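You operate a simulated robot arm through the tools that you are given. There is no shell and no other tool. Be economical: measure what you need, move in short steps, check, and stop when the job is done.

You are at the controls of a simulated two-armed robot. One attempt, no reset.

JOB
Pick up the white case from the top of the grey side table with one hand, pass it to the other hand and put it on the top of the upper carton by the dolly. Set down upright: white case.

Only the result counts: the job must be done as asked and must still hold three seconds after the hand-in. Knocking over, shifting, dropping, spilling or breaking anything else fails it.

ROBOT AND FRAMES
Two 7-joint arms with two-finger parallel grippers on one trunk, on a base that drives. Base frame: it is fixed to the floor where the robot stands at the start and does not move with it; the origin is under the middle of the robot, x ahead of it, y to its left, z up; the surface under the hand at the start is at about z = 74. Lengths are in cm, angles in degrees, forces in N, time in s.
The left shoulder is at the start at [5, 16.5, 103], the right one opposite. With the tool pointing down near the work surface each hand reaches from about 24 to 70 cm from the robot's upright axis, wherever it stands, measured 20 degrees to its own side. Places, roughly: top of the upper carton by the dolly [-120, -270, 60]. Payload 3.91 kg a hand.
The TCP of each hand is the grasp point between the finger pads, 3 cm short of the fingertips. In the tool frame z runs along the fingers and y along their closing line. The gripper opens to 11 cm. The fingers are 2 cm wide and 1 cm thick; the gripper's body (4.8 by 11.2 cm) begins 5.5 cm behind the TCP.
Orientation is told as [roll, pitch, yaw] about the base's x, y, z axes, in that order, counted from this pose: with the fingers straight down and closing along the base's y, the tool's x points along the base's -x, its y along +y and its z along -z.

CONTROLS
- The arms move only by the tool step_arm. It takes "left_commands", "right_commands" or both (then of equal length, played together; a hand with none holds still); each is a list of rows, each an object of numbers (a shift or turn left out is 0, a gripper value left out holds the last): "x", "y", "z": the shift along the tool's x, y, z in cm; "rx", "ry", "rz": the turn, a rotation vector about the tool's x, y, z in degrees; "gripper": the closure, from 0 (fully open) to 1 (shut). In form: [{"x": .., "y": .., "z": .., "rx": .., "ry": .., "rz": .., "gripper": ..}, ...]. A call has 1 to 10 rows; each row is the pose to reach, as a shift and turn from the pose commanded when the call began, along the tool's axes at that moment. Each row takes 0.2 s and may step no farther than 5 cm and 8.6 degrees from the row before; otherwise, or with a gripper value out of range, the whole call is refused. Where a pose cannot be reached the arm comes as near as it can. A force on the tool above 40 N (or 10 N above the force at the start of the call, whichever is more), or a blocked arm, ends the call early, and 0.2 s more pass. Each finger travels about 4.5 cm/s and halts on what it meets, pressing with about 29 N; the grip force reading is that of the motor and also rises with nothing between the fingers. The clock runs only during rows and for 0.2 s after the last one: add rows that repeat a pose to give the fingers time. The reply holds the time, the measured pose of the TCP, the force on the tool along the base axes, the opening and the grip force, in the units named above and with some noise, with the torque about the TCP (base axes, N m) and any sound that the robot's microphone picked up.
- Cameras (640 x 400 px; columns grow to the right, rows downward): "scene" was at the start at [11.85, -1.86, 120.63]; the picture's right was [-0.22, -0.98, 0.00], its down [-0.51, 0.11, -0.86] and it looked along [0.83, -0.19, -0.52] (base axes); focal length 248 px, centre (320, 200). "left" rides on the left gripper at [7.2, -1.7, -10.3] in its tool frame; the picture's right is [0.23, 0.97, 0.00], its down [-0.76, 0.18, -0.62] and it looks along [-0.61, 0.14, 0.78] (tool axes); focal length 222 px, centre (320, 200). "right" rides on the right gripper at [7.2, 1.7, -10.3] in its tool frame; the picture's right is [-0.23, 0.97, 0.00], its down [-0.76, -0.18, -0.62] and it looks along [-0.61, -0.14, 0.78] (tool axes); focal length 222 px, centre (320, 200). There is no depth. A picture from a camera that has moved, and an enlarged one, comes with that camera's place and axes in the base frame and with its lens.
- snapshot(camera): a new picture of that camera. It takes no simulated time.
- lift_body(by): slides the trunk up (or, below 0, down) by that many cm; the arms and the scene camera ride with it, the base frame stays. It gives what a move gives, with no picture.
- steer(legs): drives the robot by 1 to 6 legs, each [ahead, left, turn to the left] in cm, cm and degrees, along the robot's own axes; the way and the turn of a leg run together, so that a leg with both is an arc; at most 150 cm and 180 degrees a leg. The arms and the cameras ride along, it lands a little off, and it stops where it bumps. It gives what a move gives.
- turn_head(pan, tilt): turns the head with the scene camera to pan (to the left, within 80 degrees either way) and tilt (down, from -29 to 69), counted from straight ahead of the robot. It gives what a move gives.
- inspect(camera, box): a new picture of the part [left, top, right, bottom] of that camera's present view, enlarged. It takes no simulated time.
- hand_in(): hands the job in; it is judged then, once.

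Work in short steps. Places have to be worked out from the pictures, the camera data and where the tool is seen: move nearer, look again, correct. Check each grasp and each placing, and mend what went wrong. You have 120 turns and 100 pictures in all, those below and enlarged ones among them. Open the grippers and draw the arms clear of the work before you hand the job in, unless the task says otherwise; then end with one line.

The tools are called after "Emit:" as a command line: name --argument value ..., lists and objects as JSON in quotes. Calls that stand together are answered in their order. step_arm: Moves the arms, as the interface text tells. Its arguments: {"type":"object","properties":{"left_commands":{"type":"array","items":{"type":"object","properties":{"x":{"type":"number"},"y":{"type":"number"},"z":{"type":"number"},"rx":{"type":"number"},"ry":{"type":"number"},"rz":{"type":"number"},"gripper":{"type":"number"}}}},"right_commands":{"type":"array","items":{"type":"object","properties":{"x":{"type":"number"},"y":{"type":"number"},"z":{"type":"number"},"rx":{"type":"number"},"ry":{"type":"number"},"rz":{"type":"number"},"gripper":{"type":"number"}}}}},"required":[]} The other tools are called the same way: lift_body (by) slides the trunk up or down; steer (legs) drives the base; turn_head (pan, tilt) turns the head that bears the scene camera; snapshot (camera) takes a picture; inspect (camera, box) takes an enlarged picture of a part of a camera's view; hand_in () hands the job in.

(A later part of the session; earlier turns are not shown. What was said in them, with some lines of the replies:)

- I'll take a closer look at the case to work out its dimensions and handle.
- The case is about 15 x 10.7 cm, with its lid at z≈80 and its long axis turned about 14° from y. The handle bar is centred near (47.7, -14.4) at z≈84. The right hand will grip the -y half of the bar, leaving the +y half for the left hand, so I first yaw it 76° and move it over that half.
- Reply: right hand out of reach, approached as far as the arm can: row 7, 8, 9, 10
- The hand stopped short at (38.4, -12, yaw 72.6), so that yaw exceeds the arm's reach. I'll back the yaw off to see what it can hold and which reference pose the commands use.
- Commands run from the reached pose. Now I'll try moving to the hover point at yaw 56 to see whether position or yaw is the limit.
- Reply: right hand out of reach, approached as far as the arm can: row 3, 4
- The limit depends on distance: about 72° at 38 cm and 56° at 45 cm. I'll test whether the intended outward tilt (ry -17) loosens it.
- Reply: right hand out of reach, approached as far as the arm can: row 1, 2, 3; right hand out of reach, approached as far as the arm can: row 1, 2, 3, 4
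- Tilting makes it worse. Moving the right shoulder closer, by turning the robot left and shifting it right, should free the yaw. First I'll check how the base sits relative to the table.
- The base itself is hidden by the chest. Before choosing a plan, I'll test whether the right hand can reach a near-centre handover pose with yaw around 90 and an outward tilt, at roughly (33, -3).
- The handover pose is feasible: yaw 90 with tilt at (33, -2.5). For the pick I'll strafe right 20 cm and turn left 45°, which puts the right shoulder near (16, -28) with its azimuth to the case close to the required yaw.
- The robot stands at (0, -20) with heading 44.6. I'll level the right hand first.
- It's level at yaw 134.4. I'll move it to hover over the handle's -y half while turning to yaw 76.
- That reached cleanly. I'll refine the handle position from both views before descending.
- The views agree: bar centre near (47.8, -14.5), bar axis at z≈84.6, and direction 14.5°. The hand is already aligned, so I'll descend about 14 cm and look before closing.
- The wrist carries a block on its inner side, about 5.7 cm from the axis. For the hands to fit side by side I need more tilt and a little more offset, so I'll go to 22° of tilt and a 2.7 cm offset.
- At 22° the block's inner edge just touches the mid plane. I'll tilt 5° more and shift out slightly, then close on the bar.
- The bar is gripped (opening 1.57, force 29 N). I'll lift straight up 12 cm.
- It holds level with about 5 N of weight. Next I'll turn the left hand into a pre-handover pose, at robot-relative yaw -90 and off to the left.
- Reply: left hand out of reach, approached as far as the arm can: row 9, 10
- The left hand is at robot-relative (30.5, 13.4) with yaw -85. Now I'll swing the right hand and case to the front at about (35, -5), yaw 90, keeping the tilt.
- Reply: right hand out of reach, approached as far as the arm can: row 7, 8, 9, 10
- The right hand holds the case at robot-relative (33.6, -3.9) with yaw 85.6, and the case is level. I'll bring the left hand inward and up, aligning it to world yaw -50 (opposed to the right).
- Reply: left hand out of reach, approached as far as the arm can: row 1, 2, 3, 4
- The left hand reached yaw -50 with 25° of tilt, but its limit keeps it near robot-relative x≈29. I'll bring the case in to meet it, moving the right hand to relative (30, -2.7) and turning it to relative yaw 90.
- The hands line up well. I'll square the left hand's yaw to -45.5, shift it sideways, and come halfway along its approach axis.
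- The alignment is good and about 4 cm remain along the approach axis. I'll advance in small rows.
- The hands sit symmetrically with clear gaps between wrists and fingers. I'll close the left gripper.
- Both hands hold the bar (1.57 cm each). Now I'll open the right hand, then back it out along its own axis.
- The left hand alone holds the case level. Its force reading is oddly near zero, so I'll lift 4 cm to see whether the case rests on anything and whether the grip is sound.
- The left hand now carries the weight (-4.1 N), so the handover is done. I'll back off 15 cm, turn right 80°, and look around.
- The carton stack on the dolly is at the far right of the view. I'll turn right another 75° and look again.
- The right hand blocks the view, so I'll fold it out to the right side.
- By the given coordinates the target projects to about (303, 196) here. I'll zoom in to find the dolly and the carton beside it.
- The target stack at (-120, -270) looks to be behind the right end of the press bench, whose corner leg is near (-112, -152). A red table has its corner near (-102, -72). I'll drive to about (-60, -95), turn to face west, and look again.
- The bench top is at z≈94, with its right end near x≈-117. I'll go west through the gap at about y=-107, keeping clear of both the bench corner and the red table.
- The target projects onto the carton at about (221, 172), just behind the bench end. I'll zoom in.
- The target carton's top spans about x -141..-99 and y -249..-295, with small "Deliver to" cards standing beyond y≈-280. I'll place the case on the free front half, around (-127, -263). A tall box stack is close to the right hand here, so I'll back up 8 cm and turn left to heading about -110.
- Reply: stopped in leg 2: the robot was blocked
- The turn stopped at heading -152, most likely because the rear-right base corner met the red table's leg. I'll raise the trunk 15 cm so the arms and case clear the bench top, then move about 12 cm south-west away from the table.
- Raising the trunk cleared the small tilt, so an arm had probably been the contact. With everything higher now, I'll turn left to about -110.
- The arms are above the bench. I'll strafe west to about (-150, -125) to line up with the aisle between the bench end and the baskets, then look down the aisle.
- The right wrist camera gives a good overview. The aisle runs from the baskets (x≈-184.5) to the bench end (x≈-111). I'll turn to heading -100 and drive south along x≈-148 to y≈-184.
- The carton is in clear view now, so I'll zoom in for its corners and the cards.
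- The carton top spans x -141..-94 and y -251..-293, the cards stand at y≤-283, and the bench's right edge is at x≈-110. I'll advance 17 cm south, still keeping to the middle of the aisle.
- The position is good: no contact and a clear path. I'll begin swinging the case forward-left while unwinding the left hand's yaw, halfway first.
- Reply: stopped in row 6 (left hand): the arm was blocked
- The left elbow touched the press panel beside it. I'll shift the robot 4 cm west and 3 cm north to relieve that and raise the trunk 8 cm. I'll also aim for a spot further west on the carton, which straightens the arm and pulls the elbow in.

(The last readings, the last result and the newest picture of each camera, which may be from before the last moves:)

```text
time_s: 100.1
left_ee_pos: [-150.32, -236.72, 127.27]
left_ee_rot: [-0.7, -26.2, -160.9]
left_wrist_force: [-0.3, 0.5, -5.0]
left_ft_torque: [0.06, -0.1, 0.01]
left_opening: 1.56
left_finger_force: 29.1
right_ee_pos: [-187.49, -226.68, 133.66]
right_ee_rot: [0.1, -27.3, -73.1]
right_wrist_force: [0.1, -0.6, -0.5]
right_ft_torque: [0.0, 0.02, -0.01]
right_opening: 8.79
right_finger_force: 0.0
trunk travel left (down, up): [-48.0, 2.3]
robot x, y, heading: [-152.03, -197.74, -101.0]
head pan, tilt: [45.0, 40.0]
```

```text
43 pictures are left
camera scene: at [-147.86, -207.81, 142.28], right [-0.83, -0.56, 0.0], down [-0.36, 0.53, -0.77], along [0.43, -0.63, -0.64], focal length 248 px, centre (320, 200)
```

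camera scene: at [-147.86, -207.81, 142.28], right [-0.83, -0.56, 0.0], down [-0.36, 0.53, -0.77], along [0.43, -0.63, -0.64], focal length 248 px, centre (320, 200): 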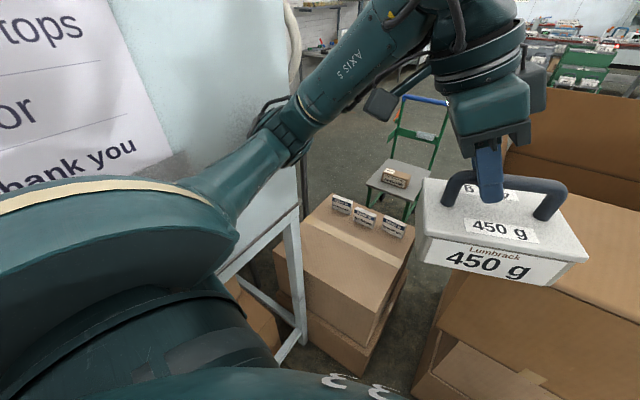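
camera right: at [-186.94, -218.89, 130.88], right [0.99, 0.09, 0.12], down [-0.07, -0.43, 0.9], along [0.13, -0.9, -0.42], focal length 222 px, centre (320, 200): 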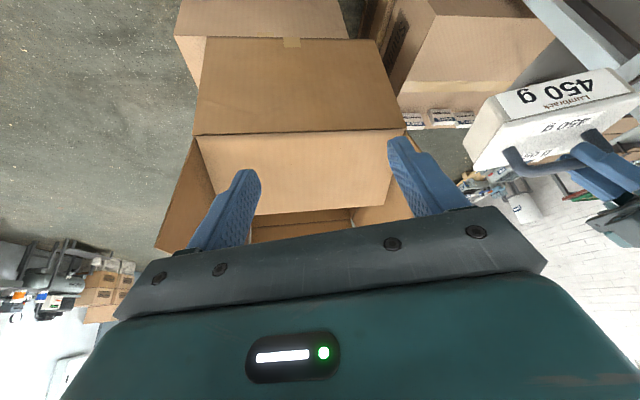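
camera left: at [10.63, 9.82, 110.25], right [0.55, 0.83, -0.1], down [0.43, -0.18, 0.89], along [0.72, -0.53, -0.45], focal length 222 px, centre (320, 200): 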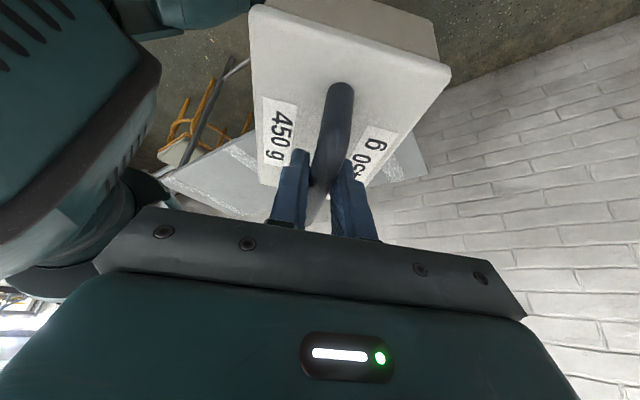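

The elbow is clear of the panel now. I'll do the first half of the remaining swing toward G≈(-131, -259.5) at yaw -96.

Emit:
step_arm --left_commands '[{"x": 0.97, "y": 2.8, "z": -0.48, "rx": -2.9, "rz": -5.8}, {"x": 1.94, "y": 5.6, "z": -0.95, "rx": -5.7, "rz": -11.7}, {"x": 2.9, "y": 8.4, "z": -1.43, "rx": -8.6, "rz": -17.5}, {"x": 3.9, "y": 11.2, "z": -1.9, "rx": -11.5, "rz": -23.3}, {"x": 4.85, "y": 13.95, "z": -2.4, "rx": -14.35, "rz": -29.15}, {"x": 4.85, "y": 13.95, "z": -2.4, "rx": -14.35, "rz": -29.15}]'

Emit:
snapshot --camera "scene"

```text
time_s: 101.7
left_ee_pos: [-147.49, -247.07, 126.53]
left_ee_rot: [-1.4, -24.7, -135.9]
left_wrist_force: [0.6, -1.2, -4.1]
left_ft_torque: [0.07, -0.11, 0.01]
left_opening: 1.56
left_finger_force: 28.6
right_ee_pos: [-189.5, -226.46, 133.33]
right_ee_rot: [0.9, -27.3, -74.5]
right_wrist_force: [-0.3, -0.1, -0.1]
right_ft_torque: [0.0, 0.0, 0.01]
right_opening: 8.82
right_finger_force: 0.1
trunk travel left (down, up): [-48.0, 2.3]
robot x, y, heading: [-152.56, -198.08, -101.5]
head pan, tilt: [45.0, 40.0]
stopped in row 6 (left hand): the arm was blocked; the commanded pose is now the measured one
```

```text
42 pictures are left
camera scene: at [-149.74, -208.41, 142.49], right [-0.83, -0.55, -0.01], down [-0.34, 0.54, -0.77], along [0.43, -0.64, -0.64], focal length 248 px, centre (320, 200)
```

scene: 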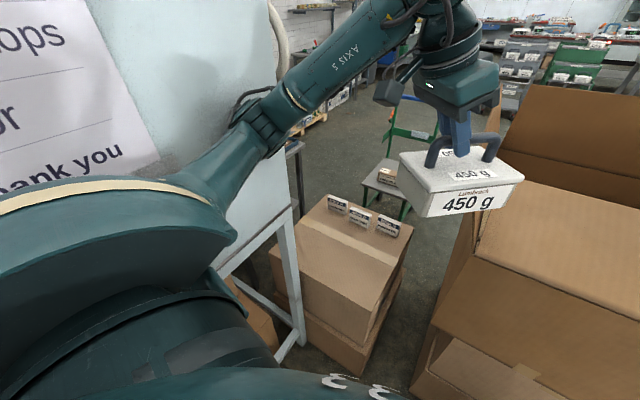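

The elbow met the panel again, so the left shoulder must sit further north-west. I'll retract the arm, then back up and turn the robot right, which swings the left shoulder west without taking more aisle width.

Emit:
step_arm --left_commands '[{"x": 0.6, "y": -3, "z": -0.27, "rx": 2.8, "rz": 6}, {"x": 1.2, "y": -6.1, "z": -0.54, "rx": 5.6, "rz": 12.1}, {"x": 1.8, "y": -9.2, "z": -0.8, "rx": 8.4, "rz": 18.2}, {"x": 1.8, "y": -9.2, "z": -0.8, "rx": 8.4, "rz": 18.2}]'

Emit:
steer --legs '[[-10, -1.5, 0]]'

Emit:
snapshot --camera "scene"

Emit:
snapshot --camera "right"

```text
time_s: 102.7
left_ee_pos: [-150.15, -238.82, 126.97]
left_ee_rot: [-1.1, -25.9, -154.4]
left_wrist_force: [1.0, 0.0, -4.8]
left_ft_torque: [0.05, -0.08, -0.04]
left_opening: 1.59
left_finger_force: 29.1
right_ee_pos: [-187.88, -226.33, 133.6]
right_ee_rot: [0.1, -27.4, -73.6]
right_wrist_force: [-0.1, -0.4, 0.5]
right_ft_torque: [-0.01, 0.0, 0.0]
right_opening: 8.8
right_finger_force: 0.0
trunk travel left (down, up): [-48.0, 2.3]
robot x, y, heading: [-152.3, -198.28, -101.1]
head pan, tilt: [45.0, 40.0]
```

```text
time_s: 103.9
left_ee_pos: [-149.93, -228.54, 126.96]
left_ee_rot: [-0.9, -25.8, -154.4]
left_wrist_force: [-0.5, 0.2, -3.8]
left_ft_torque: [0.03, -0.11, -0.02]
left_opening: 1.57
left_finger_force: 28.7
right_ee_pos: [-187.9, -215.8, 133.5]
right_ee_rot: [0.3, -27.5, -73.7]
right_wrist_force: [-0.1, -0.1, 0.6]
right_ft_torque: [0.04, -0.03, -0.03]
right_opening: 8.82
right_finger_force: 0.0
trunk travel left (down, up): [-48.0, 2.3]
robot x, y, heading: [-151.95, -188.2, -101.1]
head pan, tilt: [45.0, 40.0]
```

```text
41 pictures are left
camera scene: at [-148.08, -197.3, 142.31], right [-0.83, -0.56, 0.0], down [-0.35, 0.53, -0.77], along [0.43, -0.64, -0.64], focal length 248 px, centre (320, 200)
```

scene: 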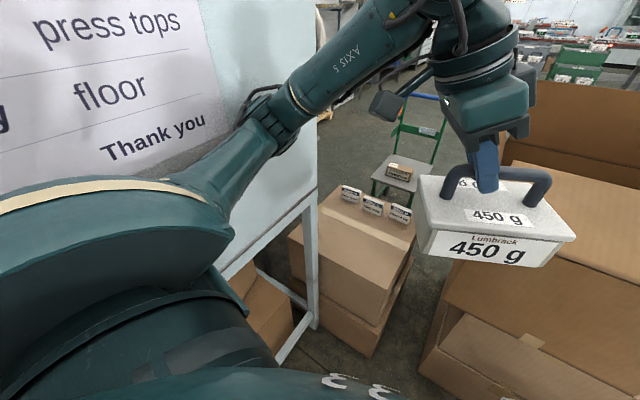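

```text
40 pictures are left
camera right: at [-189.44, -204.68, 139.42], right [0.99, 0.08, 0.11], down [-0.07, -0.42, 0.9], along [0.12, -0.9, -0.41], focal length 222 px, centre (320, 200)
```

right: 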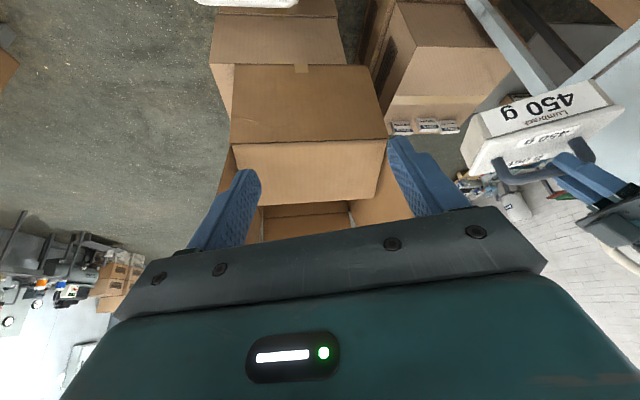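

I'm clear of the panel. I'll turn right 32° in two legs, drifting slightly east to stay clear of the basket corner.

Emit:
steer --legs '[[0, 0, -14], [0, 2.5, -18]]'

Emit:
turn_head --pan 65 --tilt 40

Emit:
snapshot --camera "scene"

```text
time_s: 106.1
left_ee_pos: [-169.34, -225.2, 126.84]
left_ee_rot: [-1.2, -25.9, 174.1]
left_wrist_force: [0.2, 0.8, -4.7]
left_ft_torque: [-0.03, -0.11, 0.01]
left_opening: 1.56
left_finger_force: 28.7
right_ee_pos: [-194.84, -194.62, 133.7]
right_ee_rot: [0.1, -27.4, -105.2]
right_wrist_force: [0.4, 0.2, -0.9]
right_ft_torque: [-0.01, -0.03, -0.01]
right_opening: 8.82
right_finger_force: 0.0
trunk travel left (down, up): [-48.0, 2.3]
robot x, y, heading: [-149.66, -189.28, -132.7]
head pan, tilt: [45.0, 40.0]
```

```text
time_s: 106.9
left_ee_pos: [-169.31, -225.22, 126.78]
left_ee_rot: [-1.3, -25.9, 174.2]
left_wrist_force: [0.2, 0.1, -5.0]
left_ft_torque: [-0.02, -0.14, -0.01]
left_opening: 1.55
left_finger_force: 29.3
right_ee_pos: [-194.81, -194.64, 133.72]
right_ee_rot: [0.0, -27.3, -105.1]
right_wrist_force: [-0.9, 0.8, 0.1]
right_ft_torque: [-0.04, 0.0, 0.0]
right_opening: 8.79
right_finger_force: 0.1
trunk travel left (down, up): [-48.0, 2.3]
robot x, y, heading: [-150.08, -188.97, -132.5]
head pan, tilt: [65.0, 40.0]
```

```text
39 pictures are left
camera scene: at [-148.4, -199.08, 142.28], right [-0.93, -0.38, 0.0], down [-0.24, 0.6, -0.77], along [0.29, -0.71, -0.64], focal length 248 px, centre (320, 200)
```

scene: 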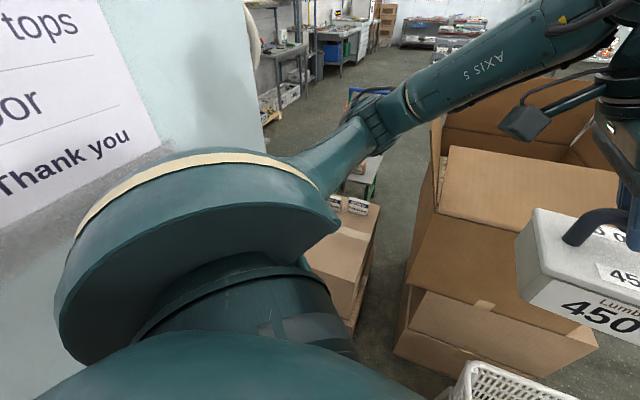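

There was no contact. I'll turn 15° further and shift slightly west, then start the sweep.

Emit:
steer --legs '[[1, -1, -15]]'

```text
time_s: 108.2
left_ee_pos: [-179.42, -218.94, 126.82]
left_ee_rot: [-1.3, -25.9, 159.2]
left_wrist_force: [0.4, 0.3, -4.3]
left_ft_torque: [-0.06, -0.12, 0.02]
left_opening: 1.54
left_finger_force: 28.6
right_ee_pos: [-196.19, -182.66, 133.65]
right_ee_rot: [0.1, -27.3, -120.1]
right_wrist_force: [0.2, -0.6, -0.1]
right_ft_torque: [0.0, 0.02, -0.03]
right_opening: 8.83
right_finger_force: 0.0
trunk travel left (down, up): [-48.0, 2.3]
robot x, y, heading: [-151.05, -188.81, -147.2]
head pan, tilt: [65.0, 40.0]
```

The heading is -147 with the left shoulder near (-146, -205). Next is the first half of the sweep toward the carton, turning the hand as it goes.

Emit:
step_arm --left_commands '[{"x": 3.36, "y": 1.32, "z": -1.63, "rx": -3.16, "rz": -6.51}, {"x": 6.72, "y": 2.65, "z": -3.26, "rx": -6.32, "rz": -13.0}, {"x": 10.1, "y": 3.98, "z": -4.9, "rx": -9.5, "rz": -19.5}, {"x": 13.45, "y": 5.3, "z": -6.5, "rx": -12.65, "rz": -26}, {"x": 16.8, "y": 6.6, "z": -8.15, "rx": -15.8, "rz": -32.6}, {"x": 20.2, "y": 7.95, "z": -9.8, "rx": -19, "rz": -39.1}, {"x": 23.5, "y": 9.3, "z": -11.4, "rx": -22.1, "rz": -45.6}, {"x": 26.9, "y": 10.6, "z": -13.05, "rx": -25.3, "rz": -52.1}, {"x": 26.9, "y": 10.6, "z": -13.05, "rx": -25.3, "rz": -52.1}]'

Emit:
snapshot --camera "scene"

```text
time_s: 110.2
left_ee_pos: [-155.28, -239.49, 126.56]
left_ee_rot: [-0.6, -24.9, -143.3]
left_wrist_force: [0.4, 0.0, -4.8]
left_ft_torque: [0.08, -0.13, 0.03]
left_opening: 1.57
left_finger_force: 29.1
right_ee_pos: [-196.19, -182.54, 133.65]
right_ee_rot: [0.0, -27.4, -120.1]
right_wrist_force: [-0.8, 0.0, 0.2]
right_ft_torque: [-0.03, -0.01, 0.0]
right_opening: 8.77
right_finger_force: 0.0
trunk travel left (down, up): [-48.0, 2.3]
robot x, y, heading: [-150.88, -188.72, -147.7]
head pan, tilt: [65.0, 40.0]
```

```text
38 pictures are left
camera scene: at [-152.44, -198.95, 142.27], right [-0.99, -0.13, 0.0], down [-0.08, 0.64, -0.77], along [0.1, -0.76, -0.64], focal length 248 px, centre (320, 200)
```

scene: 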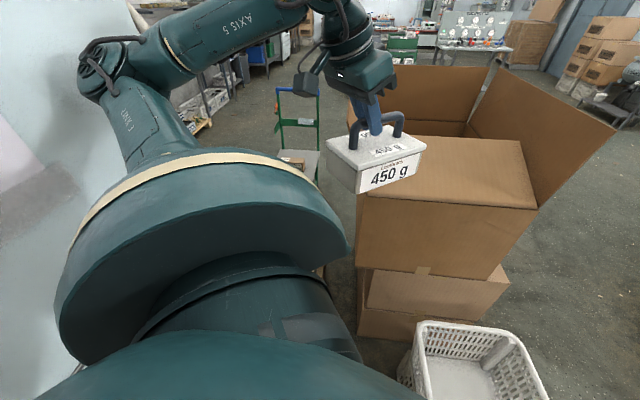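

The elbow is free and the case has cleared the tall box. By my estimate the elbow stays near x≈-124 for the rest, so I'll continue with the next quarter and check.

Emit:
step_arm --left_commands '[{"x": 0.8, "y": 3.9, "z": -0.4, "rx": -3.1, "rz": -6.6}, {"x": 1.6, "y": 7.75, "z": -0.76, "rx": -6.1, "rz": -13.2}, {"x": 2.4, "y": 11.6, "z": -1.1, "rx": -9.2, "rz": -19.8}, {"x": 3.25, "y": 15.5, "z": -1.5, "rx": -12.25, "rz": -26.4}, {"x": 3.25, "y": 15.5, "z": -1.5, "rx": -12.25, "rz": -26.4}]'

Emit:
turn_head --pan 80 --tilt 40

Emit:
snapshot --camera "scene"

```text
time_s: 111.4
left_ee_pos: [-143.72, -250.34, 126.27]
left_ee_rot: [-0.5, -24.3, -114.3]
left_wrist_force: [-0.6, 2.2, -3.7]
left_ft_torque: [0.24, -0.07, -0.14]
left_opening: 1.58
left_finger_force: 28.5
right_ee_pos: [-196.78, -183.08, 133.49]
right_ee_rot: [0.4, -27.0, -120.2]
right_wrist_force: [0.5, 0.8, 0.4]
right_ft_torque: [0.01, -0.02, -0.01]
right_opening: 8.8
right_finger_force: 0.0
trunk travel left (down, up): [-48.0, 2.3]
robot x, y, heading: [-150.98, -189.02, -147.7]
head pan, tilt: [65.0, 40.0]
```

```text
time_s: 112.2
left_ee_pos: [-143.8, -250.34, 126.23]
left_ee_rot: [-0.5, -24.2, -114.2]
left_wrist_force: [0.9, 0.6, -4.9]
left_ft_torque: [0.17, -0.11, -0.03]
left_opening: 1.56
left_finger_force: 28.0
right_ee_pos: [-196.76, -183.11, 133.43]
right_ee_rot: [0.4, -26.9, -120.2]
right_wrist_force: [-0.2, -0.6, -0.2]
right_ft_torque: [-0.03, 0.02, 0.02]
right_opening: 8.79
right_finger_force: 0.0
trunk travel left (down, up): [-48.0, 2.3]
robot x, y, heading: [-151.14, -188.94, -147.4]
head pan, tilt: [80.0, 40.0]
```

```text
37 pictures are left
camera scene: at [-150.94, -198.8, 142.24], right [-0.93, -0.38, -0.01], down [-0.24, 0.6, -0.77], along [0.29, -0.71, -0.64], focal length 248 px, centre (320, 200)
```

scene: 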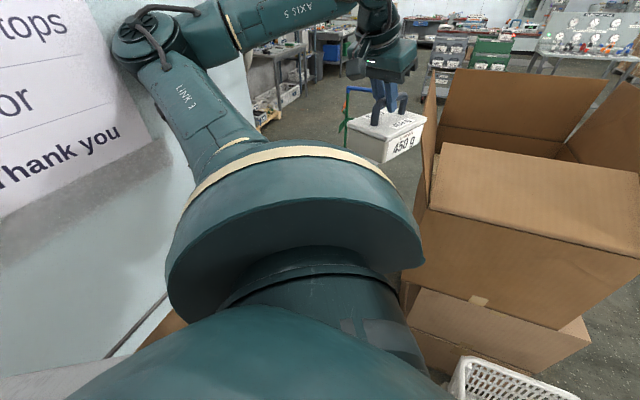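

The base tilts very slightly and the wrist torque is a bit up. I'll zoom in on both the case beside the flap and the elbow beside the panel.

Emit:
inspect --camera "scene" --box '[330, 30, 490, 180]'

Emit:
inspect --camera "scene" --box '[80, 0, 260, 120]'

Emit:
snapshot --camera "left"

```text
2.67 times, centred on (410, 105) of scene
camera zoom: at [-150.94, -198.8, 142.24], right [-0.93, -0.38, -0.01], down [-0.24, 0.6, -0.77], along [0.29, -0.71, -0.64], focal length 660 px, centre (80, 453)
```

zoom: 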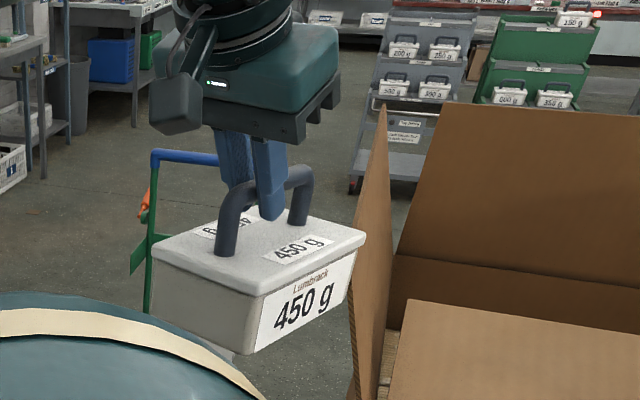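

```text
3.33 times, centred on (170, 60) of scene
camera zoom: at [-150.94, -198.8, 142.24], right [-0.93, -0.38, -0.01], down [-0.24, 0.6, -0.77], along [0.29, -0.71, -0.64], focal length 825 px, centre (820, 667)
```

zoom: 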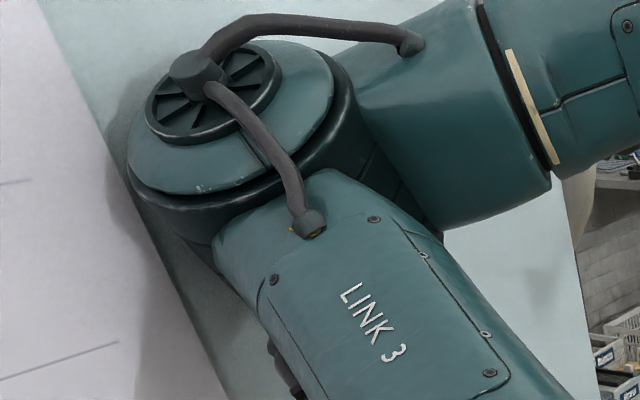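

```text
34 pictures are left
camera left: at [-140.71, -239.65, 132.71], right [0.97, -0.21, -0.1], down [-0.01, -0.47, 0.88], along [-0.24, -0.85, -0.46], focal length 222 px, centre (320, 200)
```

left: 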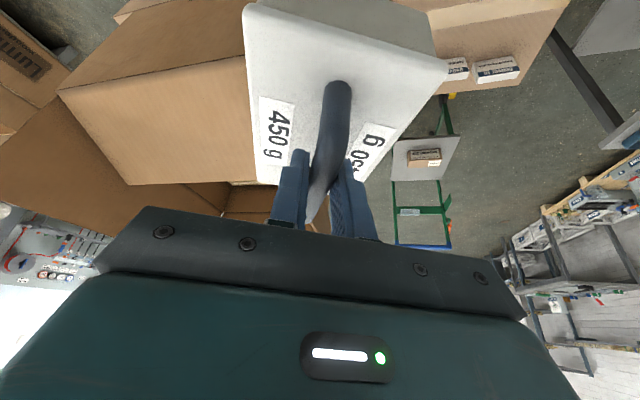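

The elbow is against the panel and the case is right beside the box flap. I'll back the hand out along the same path and move the shoulder another 6 cm west by turning right 13° and shifting 3 cm, then retry.

Emit:
step_arm --left_commands '[{"x": 3.4, "y": -2, "z": -1.6, "rx": 0.5, "rz": 1}, {"x": 5.0, "y": -6.5, "z": -2.3, "rx": 3.4, "rz": 7.3}, {"x": 5.8, "y": -10.5, "z": -2.6, "rx": 6.3, "rz": 13.7}, {"x": 5.8, "y": -14.5, "z": -2.6, "rx": 9.3, "rz": 20}, {"x": 5.8, "y": -14.5, "z": -2.6, "rx": 9.3, "rz": 20}]'

Emit:
steer --legs '[[2.5, -1.6, -13]]'

Emit:
snapshot --camera "scene"

```text
time_s: 113.4
left_ee_pos: [-153.68, -238.61, 126.53]
left_ee_rot: [-0.8, -24.9, -136.2]
left_wrist_force: [-0.1, -0.4, -3.5]
left_ft_torque: [0.11, -0.07, 0.04]
left_opening: 1.58
left_finger_force: 29.0
right_ee_pos: [-196.11, -182.8, 133.71]
right_ee_rot: [0.1, -27.4, -120.1]
right_wrist_force: [0.5, -0.6, 0.1]
right_ft_torque: [0.03, 0.04, -0.01]
right_opening: 8.8
right_finger_force: 0.1
trunk travel left (down, up): [-48.0, 2.3]
robot x, y, heading: [-151.24, -188.99, -147.8]
head pan, tilt: [80.0, 40.0]
```

```text
time_s: 114.6
left_ee_pos: [-167.69, -236.41, 126.46]
left_ee_rot: [-0.7, -24.8, -149.1]
left_wrist_force: [0.7, -0.7, -4.6]
left_ft_torque: [0.05, -0.07, 0.0]
left_opening: 1.56
left_finger_force: 29.0
right_ee_pos: [-196.38, -172.46, 133.7]
right_ee_rot: [0.0, -27.2, -133.1]
right_wrist_force: [-0.4, 0.1, -0.2]
right_ft_torque: [0.02, 0.0, 0.01]
right_opening: 8.83
right_finger_force: 0.0
trunk travel left (down, up): [-48.0, 2.3]
robot x, y, heading: [-153.84, -188.77, -160.8]
head pan, tilt: [80.0, 40.0]
```

```text
33 pictures are left
camera scene: at [-155.3, -197.94, 142.28], right [-0.99, -0.16, 0.0], down [-0.1, 0.63, -0.77], along [0.13, -0.76, -0.64], focal length 248 px, centre (320, 200)
```

scene: 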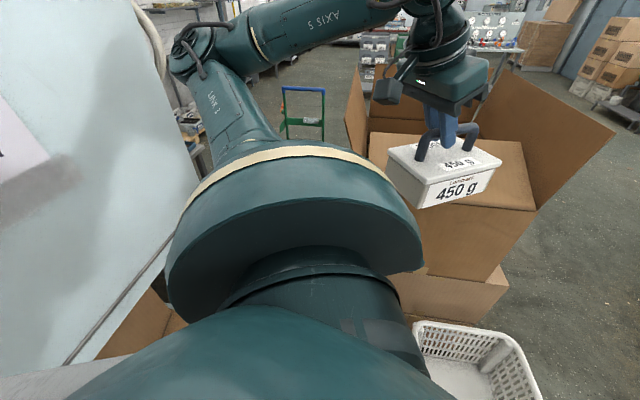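

The elbow clears the panel now. I'll move to waypoint A at (-142, -248), yaw -115, keeping the case east of the flap.

Emit:
step_arm --left_commands '[{"x": 2.1, "y": 3.3, "z": -0.96, "rx": -2, "rz": -4.4}, {"x": 4.2, "y": 6.6, "z": -1.93, "rx": -4.1, "rz": -8.8}, {"x": 6.3, "y": 9.9, "z": -2.9, "rx": -6.1, "rz": -13.2}, {"x": 8.3, "y": 13.2, "z": -3.86, "rx": -8.1, "rz": -17.7}, {"x": 10.4, "y": 16.5, "z": -4.8, "rx": -10.1, "rz": -22.1}, {"x": 12.5, "y": 19.8, "z": -5.8, "rx": -12.2, "rz": -26.5}, {"x": 14.6, "y": 23.15, "z": -6.75, "rx": -14.2, "rz": -30.9}, {"x": 14.6, "y": 23.15, "z": -6.75, "rx": -14.2, "rz": -30.9}]'

Emit:
snapshot --camera "scene"

```text
time_s: 116.4
left_ee_pos: [-142.15, -248.25, 126.11]
left_ee_rot: [-0.7, -24.5, -115.0]
left_wrist_force: [0.1, -0.6, -4.5]
left_ft_torque: [0.07, -0.05, 0.0]
left_opening: 1.53
left_finger_force: 29.0
right_ee_pos: [-196.56, -172.37, 133.71]
right_ee_rot: [0.1, -27.3, -133.1]
right_wrist_force: [0.3, 1.3, 0.3]
right_ft_torque: [0.02, -0.04, -0.03]
right_opening: 8.85
right_finger_force: 0.1
trunk travel left (down, up): [-48.0, 2.3]
robot x, y, heading: [-154.12, -188.82, -160.6]
head pan, tilt: [80.0, 40.0]
```

```text
32 pictures are left
camera scene: at [-155.3, -197.93, 142.28], right [-0.99, -0.16, 0.0], down [-0.1, 0.63, -0.77], along [0.13, -0.76, -0.64], focal length 248 px, centre (320, 200)
```

scene: 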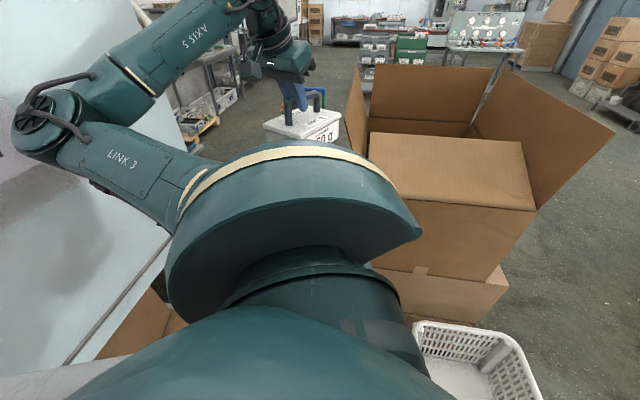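

There's no contact. I'll take the next step toward G while lowering, which straightens the arm and draws the elbow in — half of it first.

Emit:
step_arm --left_commands '[{"x": 1.4, "y": 0.4, "z": 3.2}, {"x": 2.2, "y": 2.6, "z": 6.6, "rx": -1.9, "rz": -4.1}, {"x": 2.7, "y": 5, "z": 10, "rx": -3.7, "rz": -8.2}, {"x": 3.1, "y": 7.3, "z": 12.9, "rx": -5.6, "rz": -12.3}, {"x": 3.1, "y": 7.3, "z": 12.9, "rx": -5.6, "rz": -12.3}]'

Emit:
snapshot --camera "scene"

```text
time_s: 117.6
left_ee_pos: [-136.74, -253.62, 113.06]
left_ee_rot: [-0.7, -24.3, -101.5]
left_wrist_force: [-0.2, -0.2, -4.6]
left_ft_torque: [0.13, -0.02, -0.01]
left_opening: 1.58
left_finger_force: 29.0
right_ee_pos: [-196.45, -172.37, 133.75]
right_ee_rot: [0.0, -27.3, -133.1]
right_wrist_force: [0.2, 0.7, 0.0]
right_ft_torque: [0.01, -0.02, 0.0]
right_opening: 8.79
right_finger_force: 0.1
trunk travel left (down, up): [-48.0, 2.3]
robot x, y, heading: [-154.18, -188.77, -160.5]
head pan, tilt: [80.0, 40.0]
```

```text
31 pictures are left
camera scene: at [-155.26, -197.94, 142.28], right [-0.99, -0.16, 0.0], down [-0.11, 0.63, -0.77], along [0.13, -0.76, -0.64], focal length 248 px, centre (320, 200)
```

scene: 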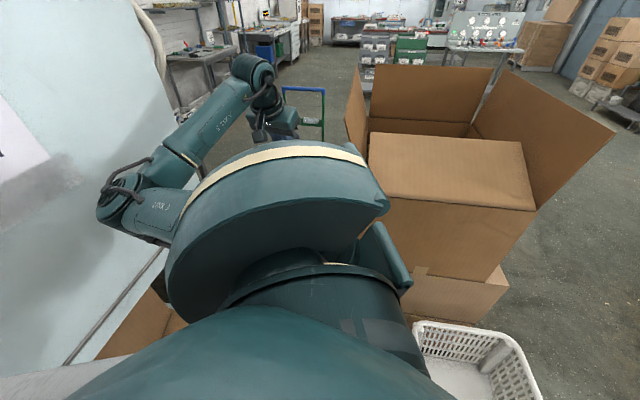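

The elbow came in and down, well clear. I'll continue to G at z≈100 and yaw -88, then check with the left camera.

Emit:
step_arm --left_commands '[{"x": 0.4, "y": 1.7, "z": 3.4, "rx": -1.4, "rz": -3.1}, {"x": 0.8, "y": 3.3, "z": 6.8, "rx": -2.8, "rz": -6.2}, {"x": 1.2, "y": 5, "z": 10.2, "rx": -4.2, "rz": -9.2}, {"x": 1.57, "y": 6.66, "z": 13.55, "rx": -5.6, "rz": -12.3}, {"x": 1.57, "y": 6.66, "z": 13.55, "rx": -5.6, "rz": -12.3}]'

Emit:
snapshot --camera "left"

Emit:
snapshot --camera "scene"

```text
time_s: 118.8
left_ee_pos: [-131.29, -258.73, 99.92]
left_ee_rot: [-0.8, -24.0, -87.8]
left_wrist_force: [0.2, -0.7, -3.8]
left_ft_torque: [0.1, -0.02, -0.01]
left_opening: 1.55
left_finger_force: 29.2
left hand out of reach, approached as far as the arm can: row 2, 3
right_ee_pos: [-196.42, -172.46, 133.73]
right_ee_rot: [0.1, -27.4, -133.1]
right_wrist_force: [-0.2, -1.1, -0.6]
right_ft_torque: [0.04, 0.0, 0.0]
right_opening: 8.82
right_finger_force: 0.1
trunk travel left (down, up): [-48.0, 2.3]
robot x, y, heading: [-154.02, -188.89, -160.7]
head pan, tilt: [80.0, 40.0]
```

```text
30 pictures are left
camera left: at [-133.12, -247.92, 106.43], right [0.97, 0.24, -0.1], down [0.2, -0.44, 0.88], along [0.16, -0.87, -0.47], focal length 222 px, centre (320, 200)
```

left: 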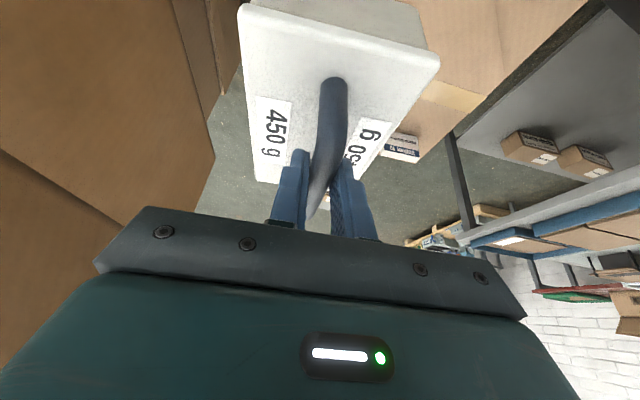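

```text
29 pictures are left
camera scene: at [-155.23, -198.0, 142.27], right [-0.99, -0.16, 0.0], down [-0.11, 0.63, -0.77], along [0.13, -0.76, -0.64], focal length 248 px, centre (320, 200)
```

scene: 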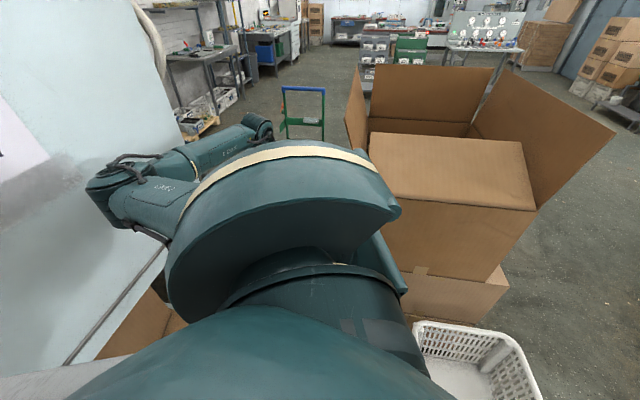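

The hand is at (-131.3, -258.7, 99.9). I'll nudge the case about 2 cm further onto the carton, then lower with the trunk so the arm geometry stays the same.

Emit:
step_arm --left_commands '[{"x": -0.6, "y": 0.9, "z": 0.28}, {"x": -1.25, "y": 1.75, "z": 0.56}, {"x": -1.25, "y": 1.75, "z": 0.56}]'

Emit:
lift_body --by -16

Emit:
snapshot --camera "left"

Emit:
snapshot --camera "scene"

```text
time_s: 119.6
left_ee_pos: [-129.35, -260.15, 100.15]
left_ee_rot: [-0.6, -24.2, -88.1]
left_wrist_force: [0.3, -0.2, -3.8]
left_ft_torque: [0.1, -0.03, -0.02]
left_opening: 1.55
left_finger_force: 29.1
right_ee_pos: [-196.4, -172.47, 133.6]
right_ee_rot: [0.1, -27.4, -133.1]
right_wrist_force: [-0.1, -1.3, -0.1]
right_ft_torque: [0.01, -0.01, 0.0]
right_opening: 8.78
right_finger_force: 0.1
trunk travel left (down, up): [-48.0, 2.3]
robot x, y, heading: [-153.93, -188.38, -160.5]
head pan, tilt: [80.0, 40.0]
```

```text
time_s: 121.4
left_ee_pos: [-129.41, -260.09, 84.07]
left_ee_rot: [-0.7, -24.2, -88.0]
left_wrist_force: [0.1, -0.8, -3.7]
left_ft_torque: [0.09, -0.03, -0.02]
left_opening: 1.53
left_finger_force: 29.0
right_ee_pos: [-196.35, -172.44, 117.76]
right_ee_rot: [0.0, -27.2, -133.1]
right_wrist_force: [-0.4, -0.1, 0.2]
right_ft_torque: [-0.01, -0.04, -0.01]
right_opening: 8.78
right_finger_force: 0.2
trunk travel left (down, up): [-32.0, 18.3]
robot x, y, heading: [-154.25, -188.3, -160.7]
head pan, tilt: [80.0, 40.0]
```

```text
28 pictures are left
camera left: at [-131.23, -249.31, 90.53], right [0.97, 0.24, -0.1], down [0.2, -0.43, 0.88], along [0.16, -0.87, -0.47], focal length 222 px, centre (320, 200)
```

left: 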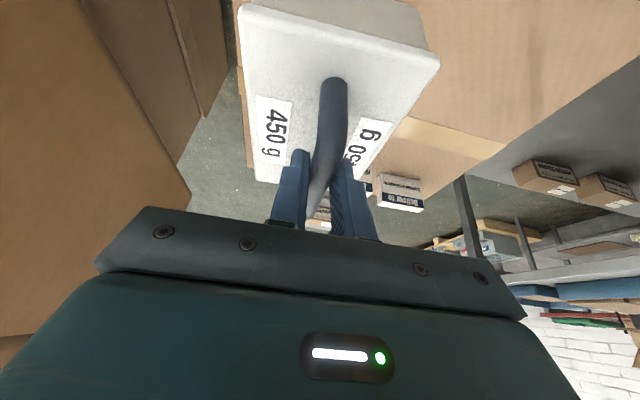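

```text
27 pictures are left
camera scene: at [-155.24, -197.97, 126.28], right [-0.99, -0.16, 0.0], down [-0.11, 0.63, -0.77], along [0.13, -0.76, -0.64], focal length 248 px, centre (320, 200)
```

scene: 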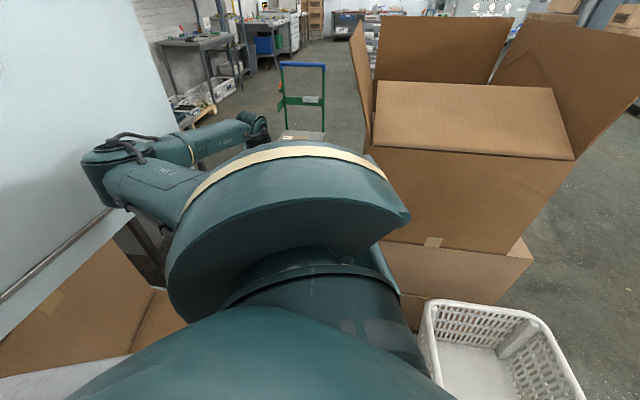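

The carton's left edge shows at x≈-141, just outside the case, so the footprint is fully over the top. I'll lower another 10 cm.

Emit:
lift_body --by -10

Emit:
snapshot --camera "left"

Emit:
snapshot --camera "scene"

```text
time_s: 122.8
left_ee_pos: [-129.37, -260.12, 73.99]
left_ee_rot: [-0.6, -24.2, -88.0]
left_wrist_force: [-0.4, 0.0, -4.7]
left_ft_torque: [0.08, -0.02, 0.02]
left_opening: 1.55
left_finger_force: 28.5
right_ee_pos: [-196.45, -172.53, 107.78]
right_ee_rot: [0.1, -27.3, -133.1]
right_wrist_force: [0.1, -0.7, 0.3]
right_ft_torque: [0.0, 0.02, 0.01]
right_opening: 8.81
right_finger_force: 0.0
trunk travel left (down, up): [-22.0, 28.3]
robot x, y, heading: [-154.39, -188.57, -160.8]
head pan, tilt: [80.0, 40.0]
```

```text
26 pictures are left
camera left: at [-131.23, -249.3, 80.53], right [0.97, 0.24, -0.1], down [0.2, -0.43, 0.88], along [0.16, -0.87, -0.47], focal length 222 px, centre (320, 200)
```

left: 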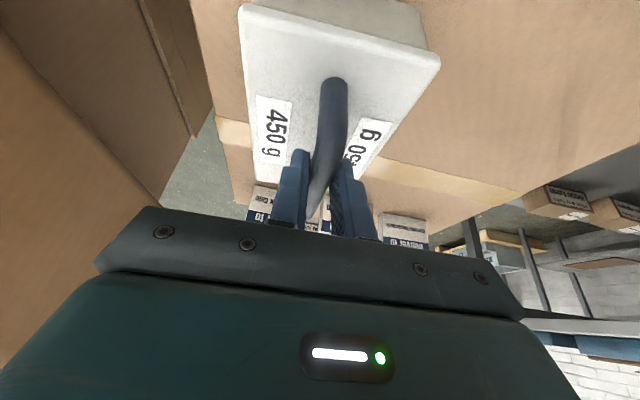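

```text
25 pictures are left
camera scene: at [-155.24, -197.97, 116.28], right [-0.99, -0.16, 0.0], down [-0.11, 0.63, -0.77], along [0.13, -0.76, -0.64], focal length 248 px, centre (320, 200)
```

scene: 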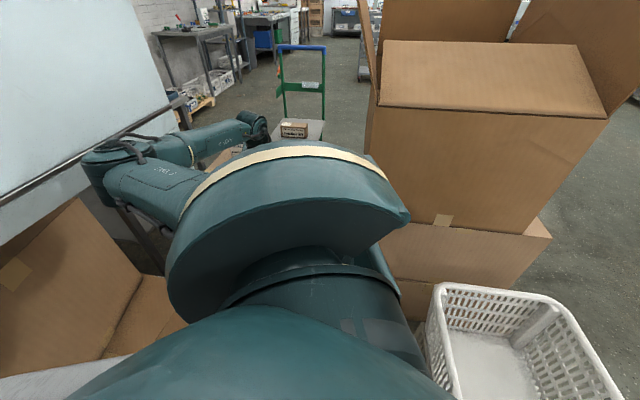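

About 3 cm remain. I'll lower 2.4 cm slowly, then feel for contact.

Emit:
step_arm --left_commands '[{"x": 0.2, "z": 0.45}, {"x": 0.41, "z": 0.9}, {"x": 0.6, "z": 1.35}, {"x": 0.8, "z": 1.8}, {"x": 0.98, "z": 2.2}, {"x": 0.98, "z": 2.2}]'

Emit:
step_arm --left_commands '[{"x": 0.08, "z": 0.18}, {"x": 0.16, "z": 0.36}, {"x": 0.16, "z": 0.36}]'

```text
time_s: 124.2
left_ee_pos: [-129.51, -260.09, 71.8]
left_ee_rot: [-0.6, -24.3, -88.1]
left_wrist_force: [-2.0, -0.9, 3.6]
left_ft_torque: [-0.7, 0.06, -0.22]
left_opening: 1.53
left_finger_force: 29.5
right_ee_pos: [-196.44, -172.39, 107.78]
right_ee_rot: [0.1, -27.3, -133.1]
right_wrist_force: [0.5, -0.3, -0.1]
right_ft_torque: [-0.06, 0.0, 0.02]
right_opening: 8.81
right_finger_force: 0.1
trunk travel left (down, up): [-22.0, 28.3]
robot x, y, heading: [-154.06, -188.63, -160.4]
head pan, tilt: [80.0, 40.0]
```

```text
time_s: 125.0
left_ee_pos: [-129.5, -260.03, 71.51]
left_ee_rot: [-0.6, -24.4, -88.0]
left_wrist_force: [-2.4, 2.3, 19.6]
left_ft_torque: [0.36, 0.02, -0.27]
left_opening: 1.57
left_finger_force: 28.7
right_ee_pos: [-196.57, -172.24, 107.66]
right_ee_rot: [0.2, -27.4, -133.2]
right_wrist_force: [0.5, 0.9, -0.1]
right_ft_torque: [0.02, 0.03, -0.02]
right_opening: 8.82
right_finger_force: 0.2
trunk travel left (down, up): [-22.0, 28.3]
robot x, y, heading: [-154.09, -188.4, -160.4]
head pan, tilt: [80.0, 40.0]
```

Contact at z≈71.6: the case is seated. I'll ease off slightly, check the view, then open the fingers just enough to clear the bar.

Emit:
step_arm --left_commands '[{"x": -0.05, "z": -0.12}, {"x": -0.05, "z": -0.12}]'

Emit:
snapshot --camera "left"

```text
time_s: 125.5
left_ee_pos: [-129.41, -260.09, 71.54]
left_ee_rot: [-0.6, -24.3, -88.1]
left_wrist_force: [-0.5, -1.0, 11.4]
left_ft_torque: [-0.54, 0.03, -0.18]
left_opening: 1.55
left_finger_force: 29.2
right_ee_pos: [-196.48, -172.35, 107.68]
right_ee_rot: [0.2, -27.3, -133.2]
right_wrist_force: [0.2, 0.6, 0.6]
right_ft_torque: [0.02, -0.01, -0.02]
right_opening: 8.8
right_finger_force: 0.2
trunk travel left (down, up): [-22.0, 28.3]
robot x, y, heading: [-153.91, -188.49, -160.7]
head pan, tilt: [80.0, 40.0]
```

```text
24 pictures are left
camera left: at [-131.3, -249.2, 78.01], right [0.97, 0.24, -0.1], down [0.2, -0.43, 0.88], along [0.16, -0.87, -0.46], focal length 222 px, centre (320, 200)
```

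left: 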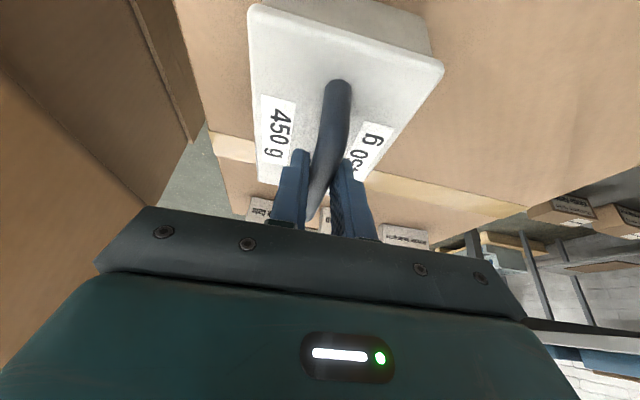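

The case sits on the front half of the carton, clear of the cards. Opening the left gripper now.

Emit:
step_arm --left_commands '[{"gripper": 0.8}, {"gripper": 0.6}, {"gripper": 0.45}, {"gripper": 0.45}, {"gripper": 0.45}]'

Emit:
snapshot --camera "left"

```text
time_s: 126.8
left_ee_pos: [-129.46, -260.12, 71.49]
left_ee_rot: [-0.6, -24.2, -88.1]
left_wrist_force: [0.3, 1.4, -0.5]
left_ft_torque: [-0.02, -0.01, 0.0]
left_opening: 6.03
left_finger_force: 0.1
right_ee_pos: [-196.54, -172.35, 107.73]
right_ee_rot: [0.0, -27.2, -133.1]
right_wrist_force: [0.8, -0.3, 0.2]
right_ft_torque: [0.01, 0.0, -0.04]
right_opening: 8.81
right_finger_force: 0.0
trunk travel left (down, up): [-22.0, 28.3]
robot x, y, heading: [-154.09, -188.94, -160.6]
head pan, tilt: [80.0, 40.0]
```

```text
23 pictures are left
camera left: at [-131.29, -249.25, 77.92], right [0.97, 0.24, -0.1], down [0.2, -0.43, 0.88], along [0.16, -0.87, -0.47], focal length 222 px, centre (320, 200)
```

left: 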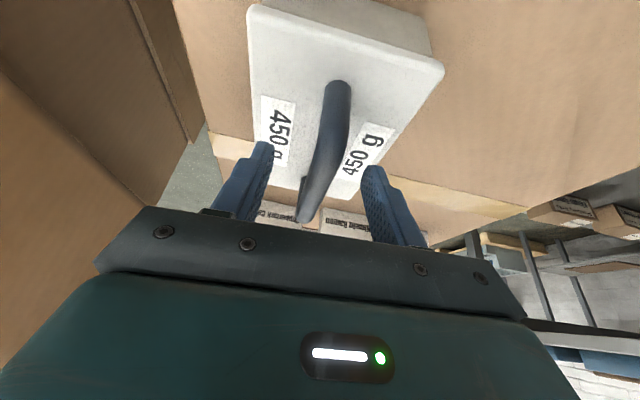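

Released, and the case stands still. I'll raise straight up with the trunk, the bar passing between the open fingers, and then look.

Emit:
lift_body --by 26

Emit:
snapshot --camera "left"

```text
time_s: 129.4
left_ee_pos: [-129.4, -260.21, 97.29]
left_ee_rot: [-0.6, -24.2, -88.0]
left_wrist_force: [0.3, 0.4, 0.5]
left_ft_torque: [-0.02, -0.01, 0.01]
left_opening: 6.05
left_finger_force: 0.0
right_ee_pos: [-196.51, -172.56, 133.69]
right_ee_rot: [0.0, -27.3, -133.1]
right_wrist_force: [-0.3, 0.0, 0.1]
right_ft_torque: [0.02, -0.03, 0.05]
right_opening: 8.78
right_finger_force: 0.0
trunk travel left (down, up): [-48.0, 2.3]
robot x, y, heading: [-153.91, -189.01, -160.9]
head pan, tilt: [80.0, 40.0]
```

```text
22 pictures are left
camera left: at [-131.29, -249.25, 103.92], right [0.97, 0.24, -0.1], down [0.2, -0.43, 0.88], along [0.16, -0.87, -0.47], focal length 222 px, centre (320, 200)
```

left: 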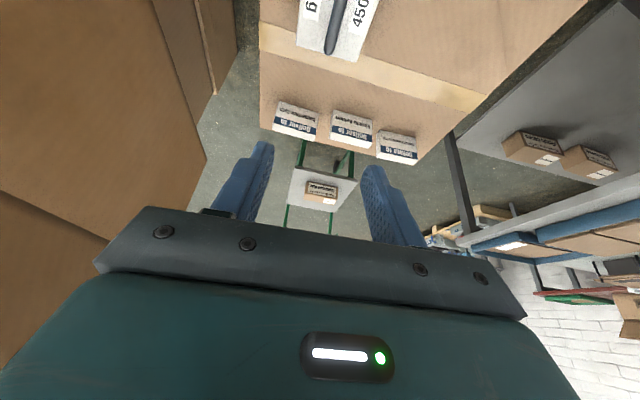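

The case is upright on the carton and all the cards still stand. I'll back the robot 20 cm north so the arm draws clear, then take a final look.

Emit:
steer --legs '[[-6.6, -18.9, 0]]'

Emit:
snapshot --camera "left"

Emit:
snapshot --camera "scene"

```text
time_s: 131.7
left_ee_pos: [-129.55, -240.28, 97.48]
left_ee_rot: [-0.6, -24.2, -88.1]
left_wrist_force: [-0.7, -0.6, -0.9]
left_ft_torque: [0.01, 0.01, -0.02]
left_opening: 6.05
left_finger_force: 0.1
right_ee_pos: [-196.33, -152.4, 133.73]
right_ee_rot: [0.3, -27.3, -133.2]
right_wrist_force: [-0.2, -0.7, -0.1]
right_ft_torque: [-0.02, 0.05, 0.01]
right_opening: 8.8
right_finger_force: 0.1
trunk travel left (down, up): [-48.0, 2.3]
robot x, y, heading: [-153.97, -168.67, -160.5]
head pan, tilt: [80.0, 40.0]
```

```text
21 pictures are left
camera left: at [-131.37, -229.43, 103.94], right [0.97, 0.23, -0.1], down [0.2, -0.43, 0.88], along [0.16, -0.87, -0.47], focal length 222 px, centre (320, 200)
```

left: 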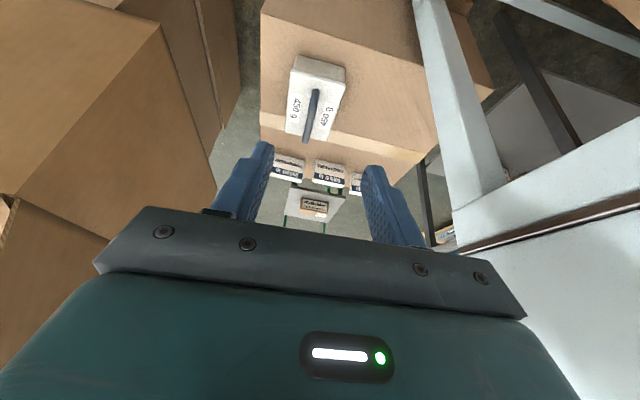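

```text
20 pictures are left
camera scene: at [-155.23, -178.05, 142.28], right [-0.99, -0.16, 0.0], down [-0.1, 0.63, -0.77], along [0.12, -0.76, -0.64], focal length 248 px, centre (320, 200)
```

scene: 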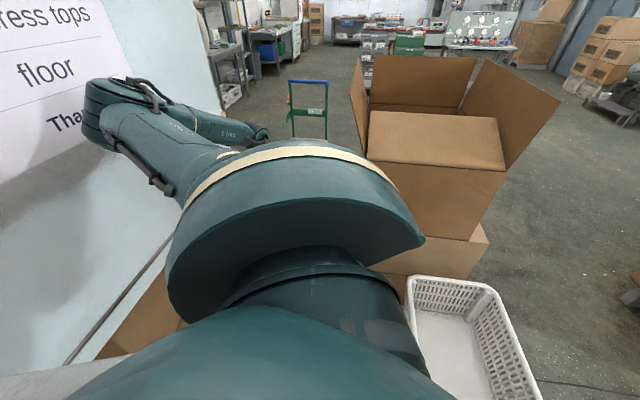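

The case stands upright on the upper carton with the cards undisturbed. Both grippers are open and clear, so I'm handing in.

Emit:
hand_in

```text
The job is handed in.
```

I picked up the white case with the right hand, passed it to the left, and set it upright on the upper carton by the dolly. During the drive and reach, the robot was blocked briefly near the red table and its left elbow pressed against the press panel. The case may also have brushed the tall box's flap. I saw nothing moved in the pictures, but I didn't re-check the red table afterwards.
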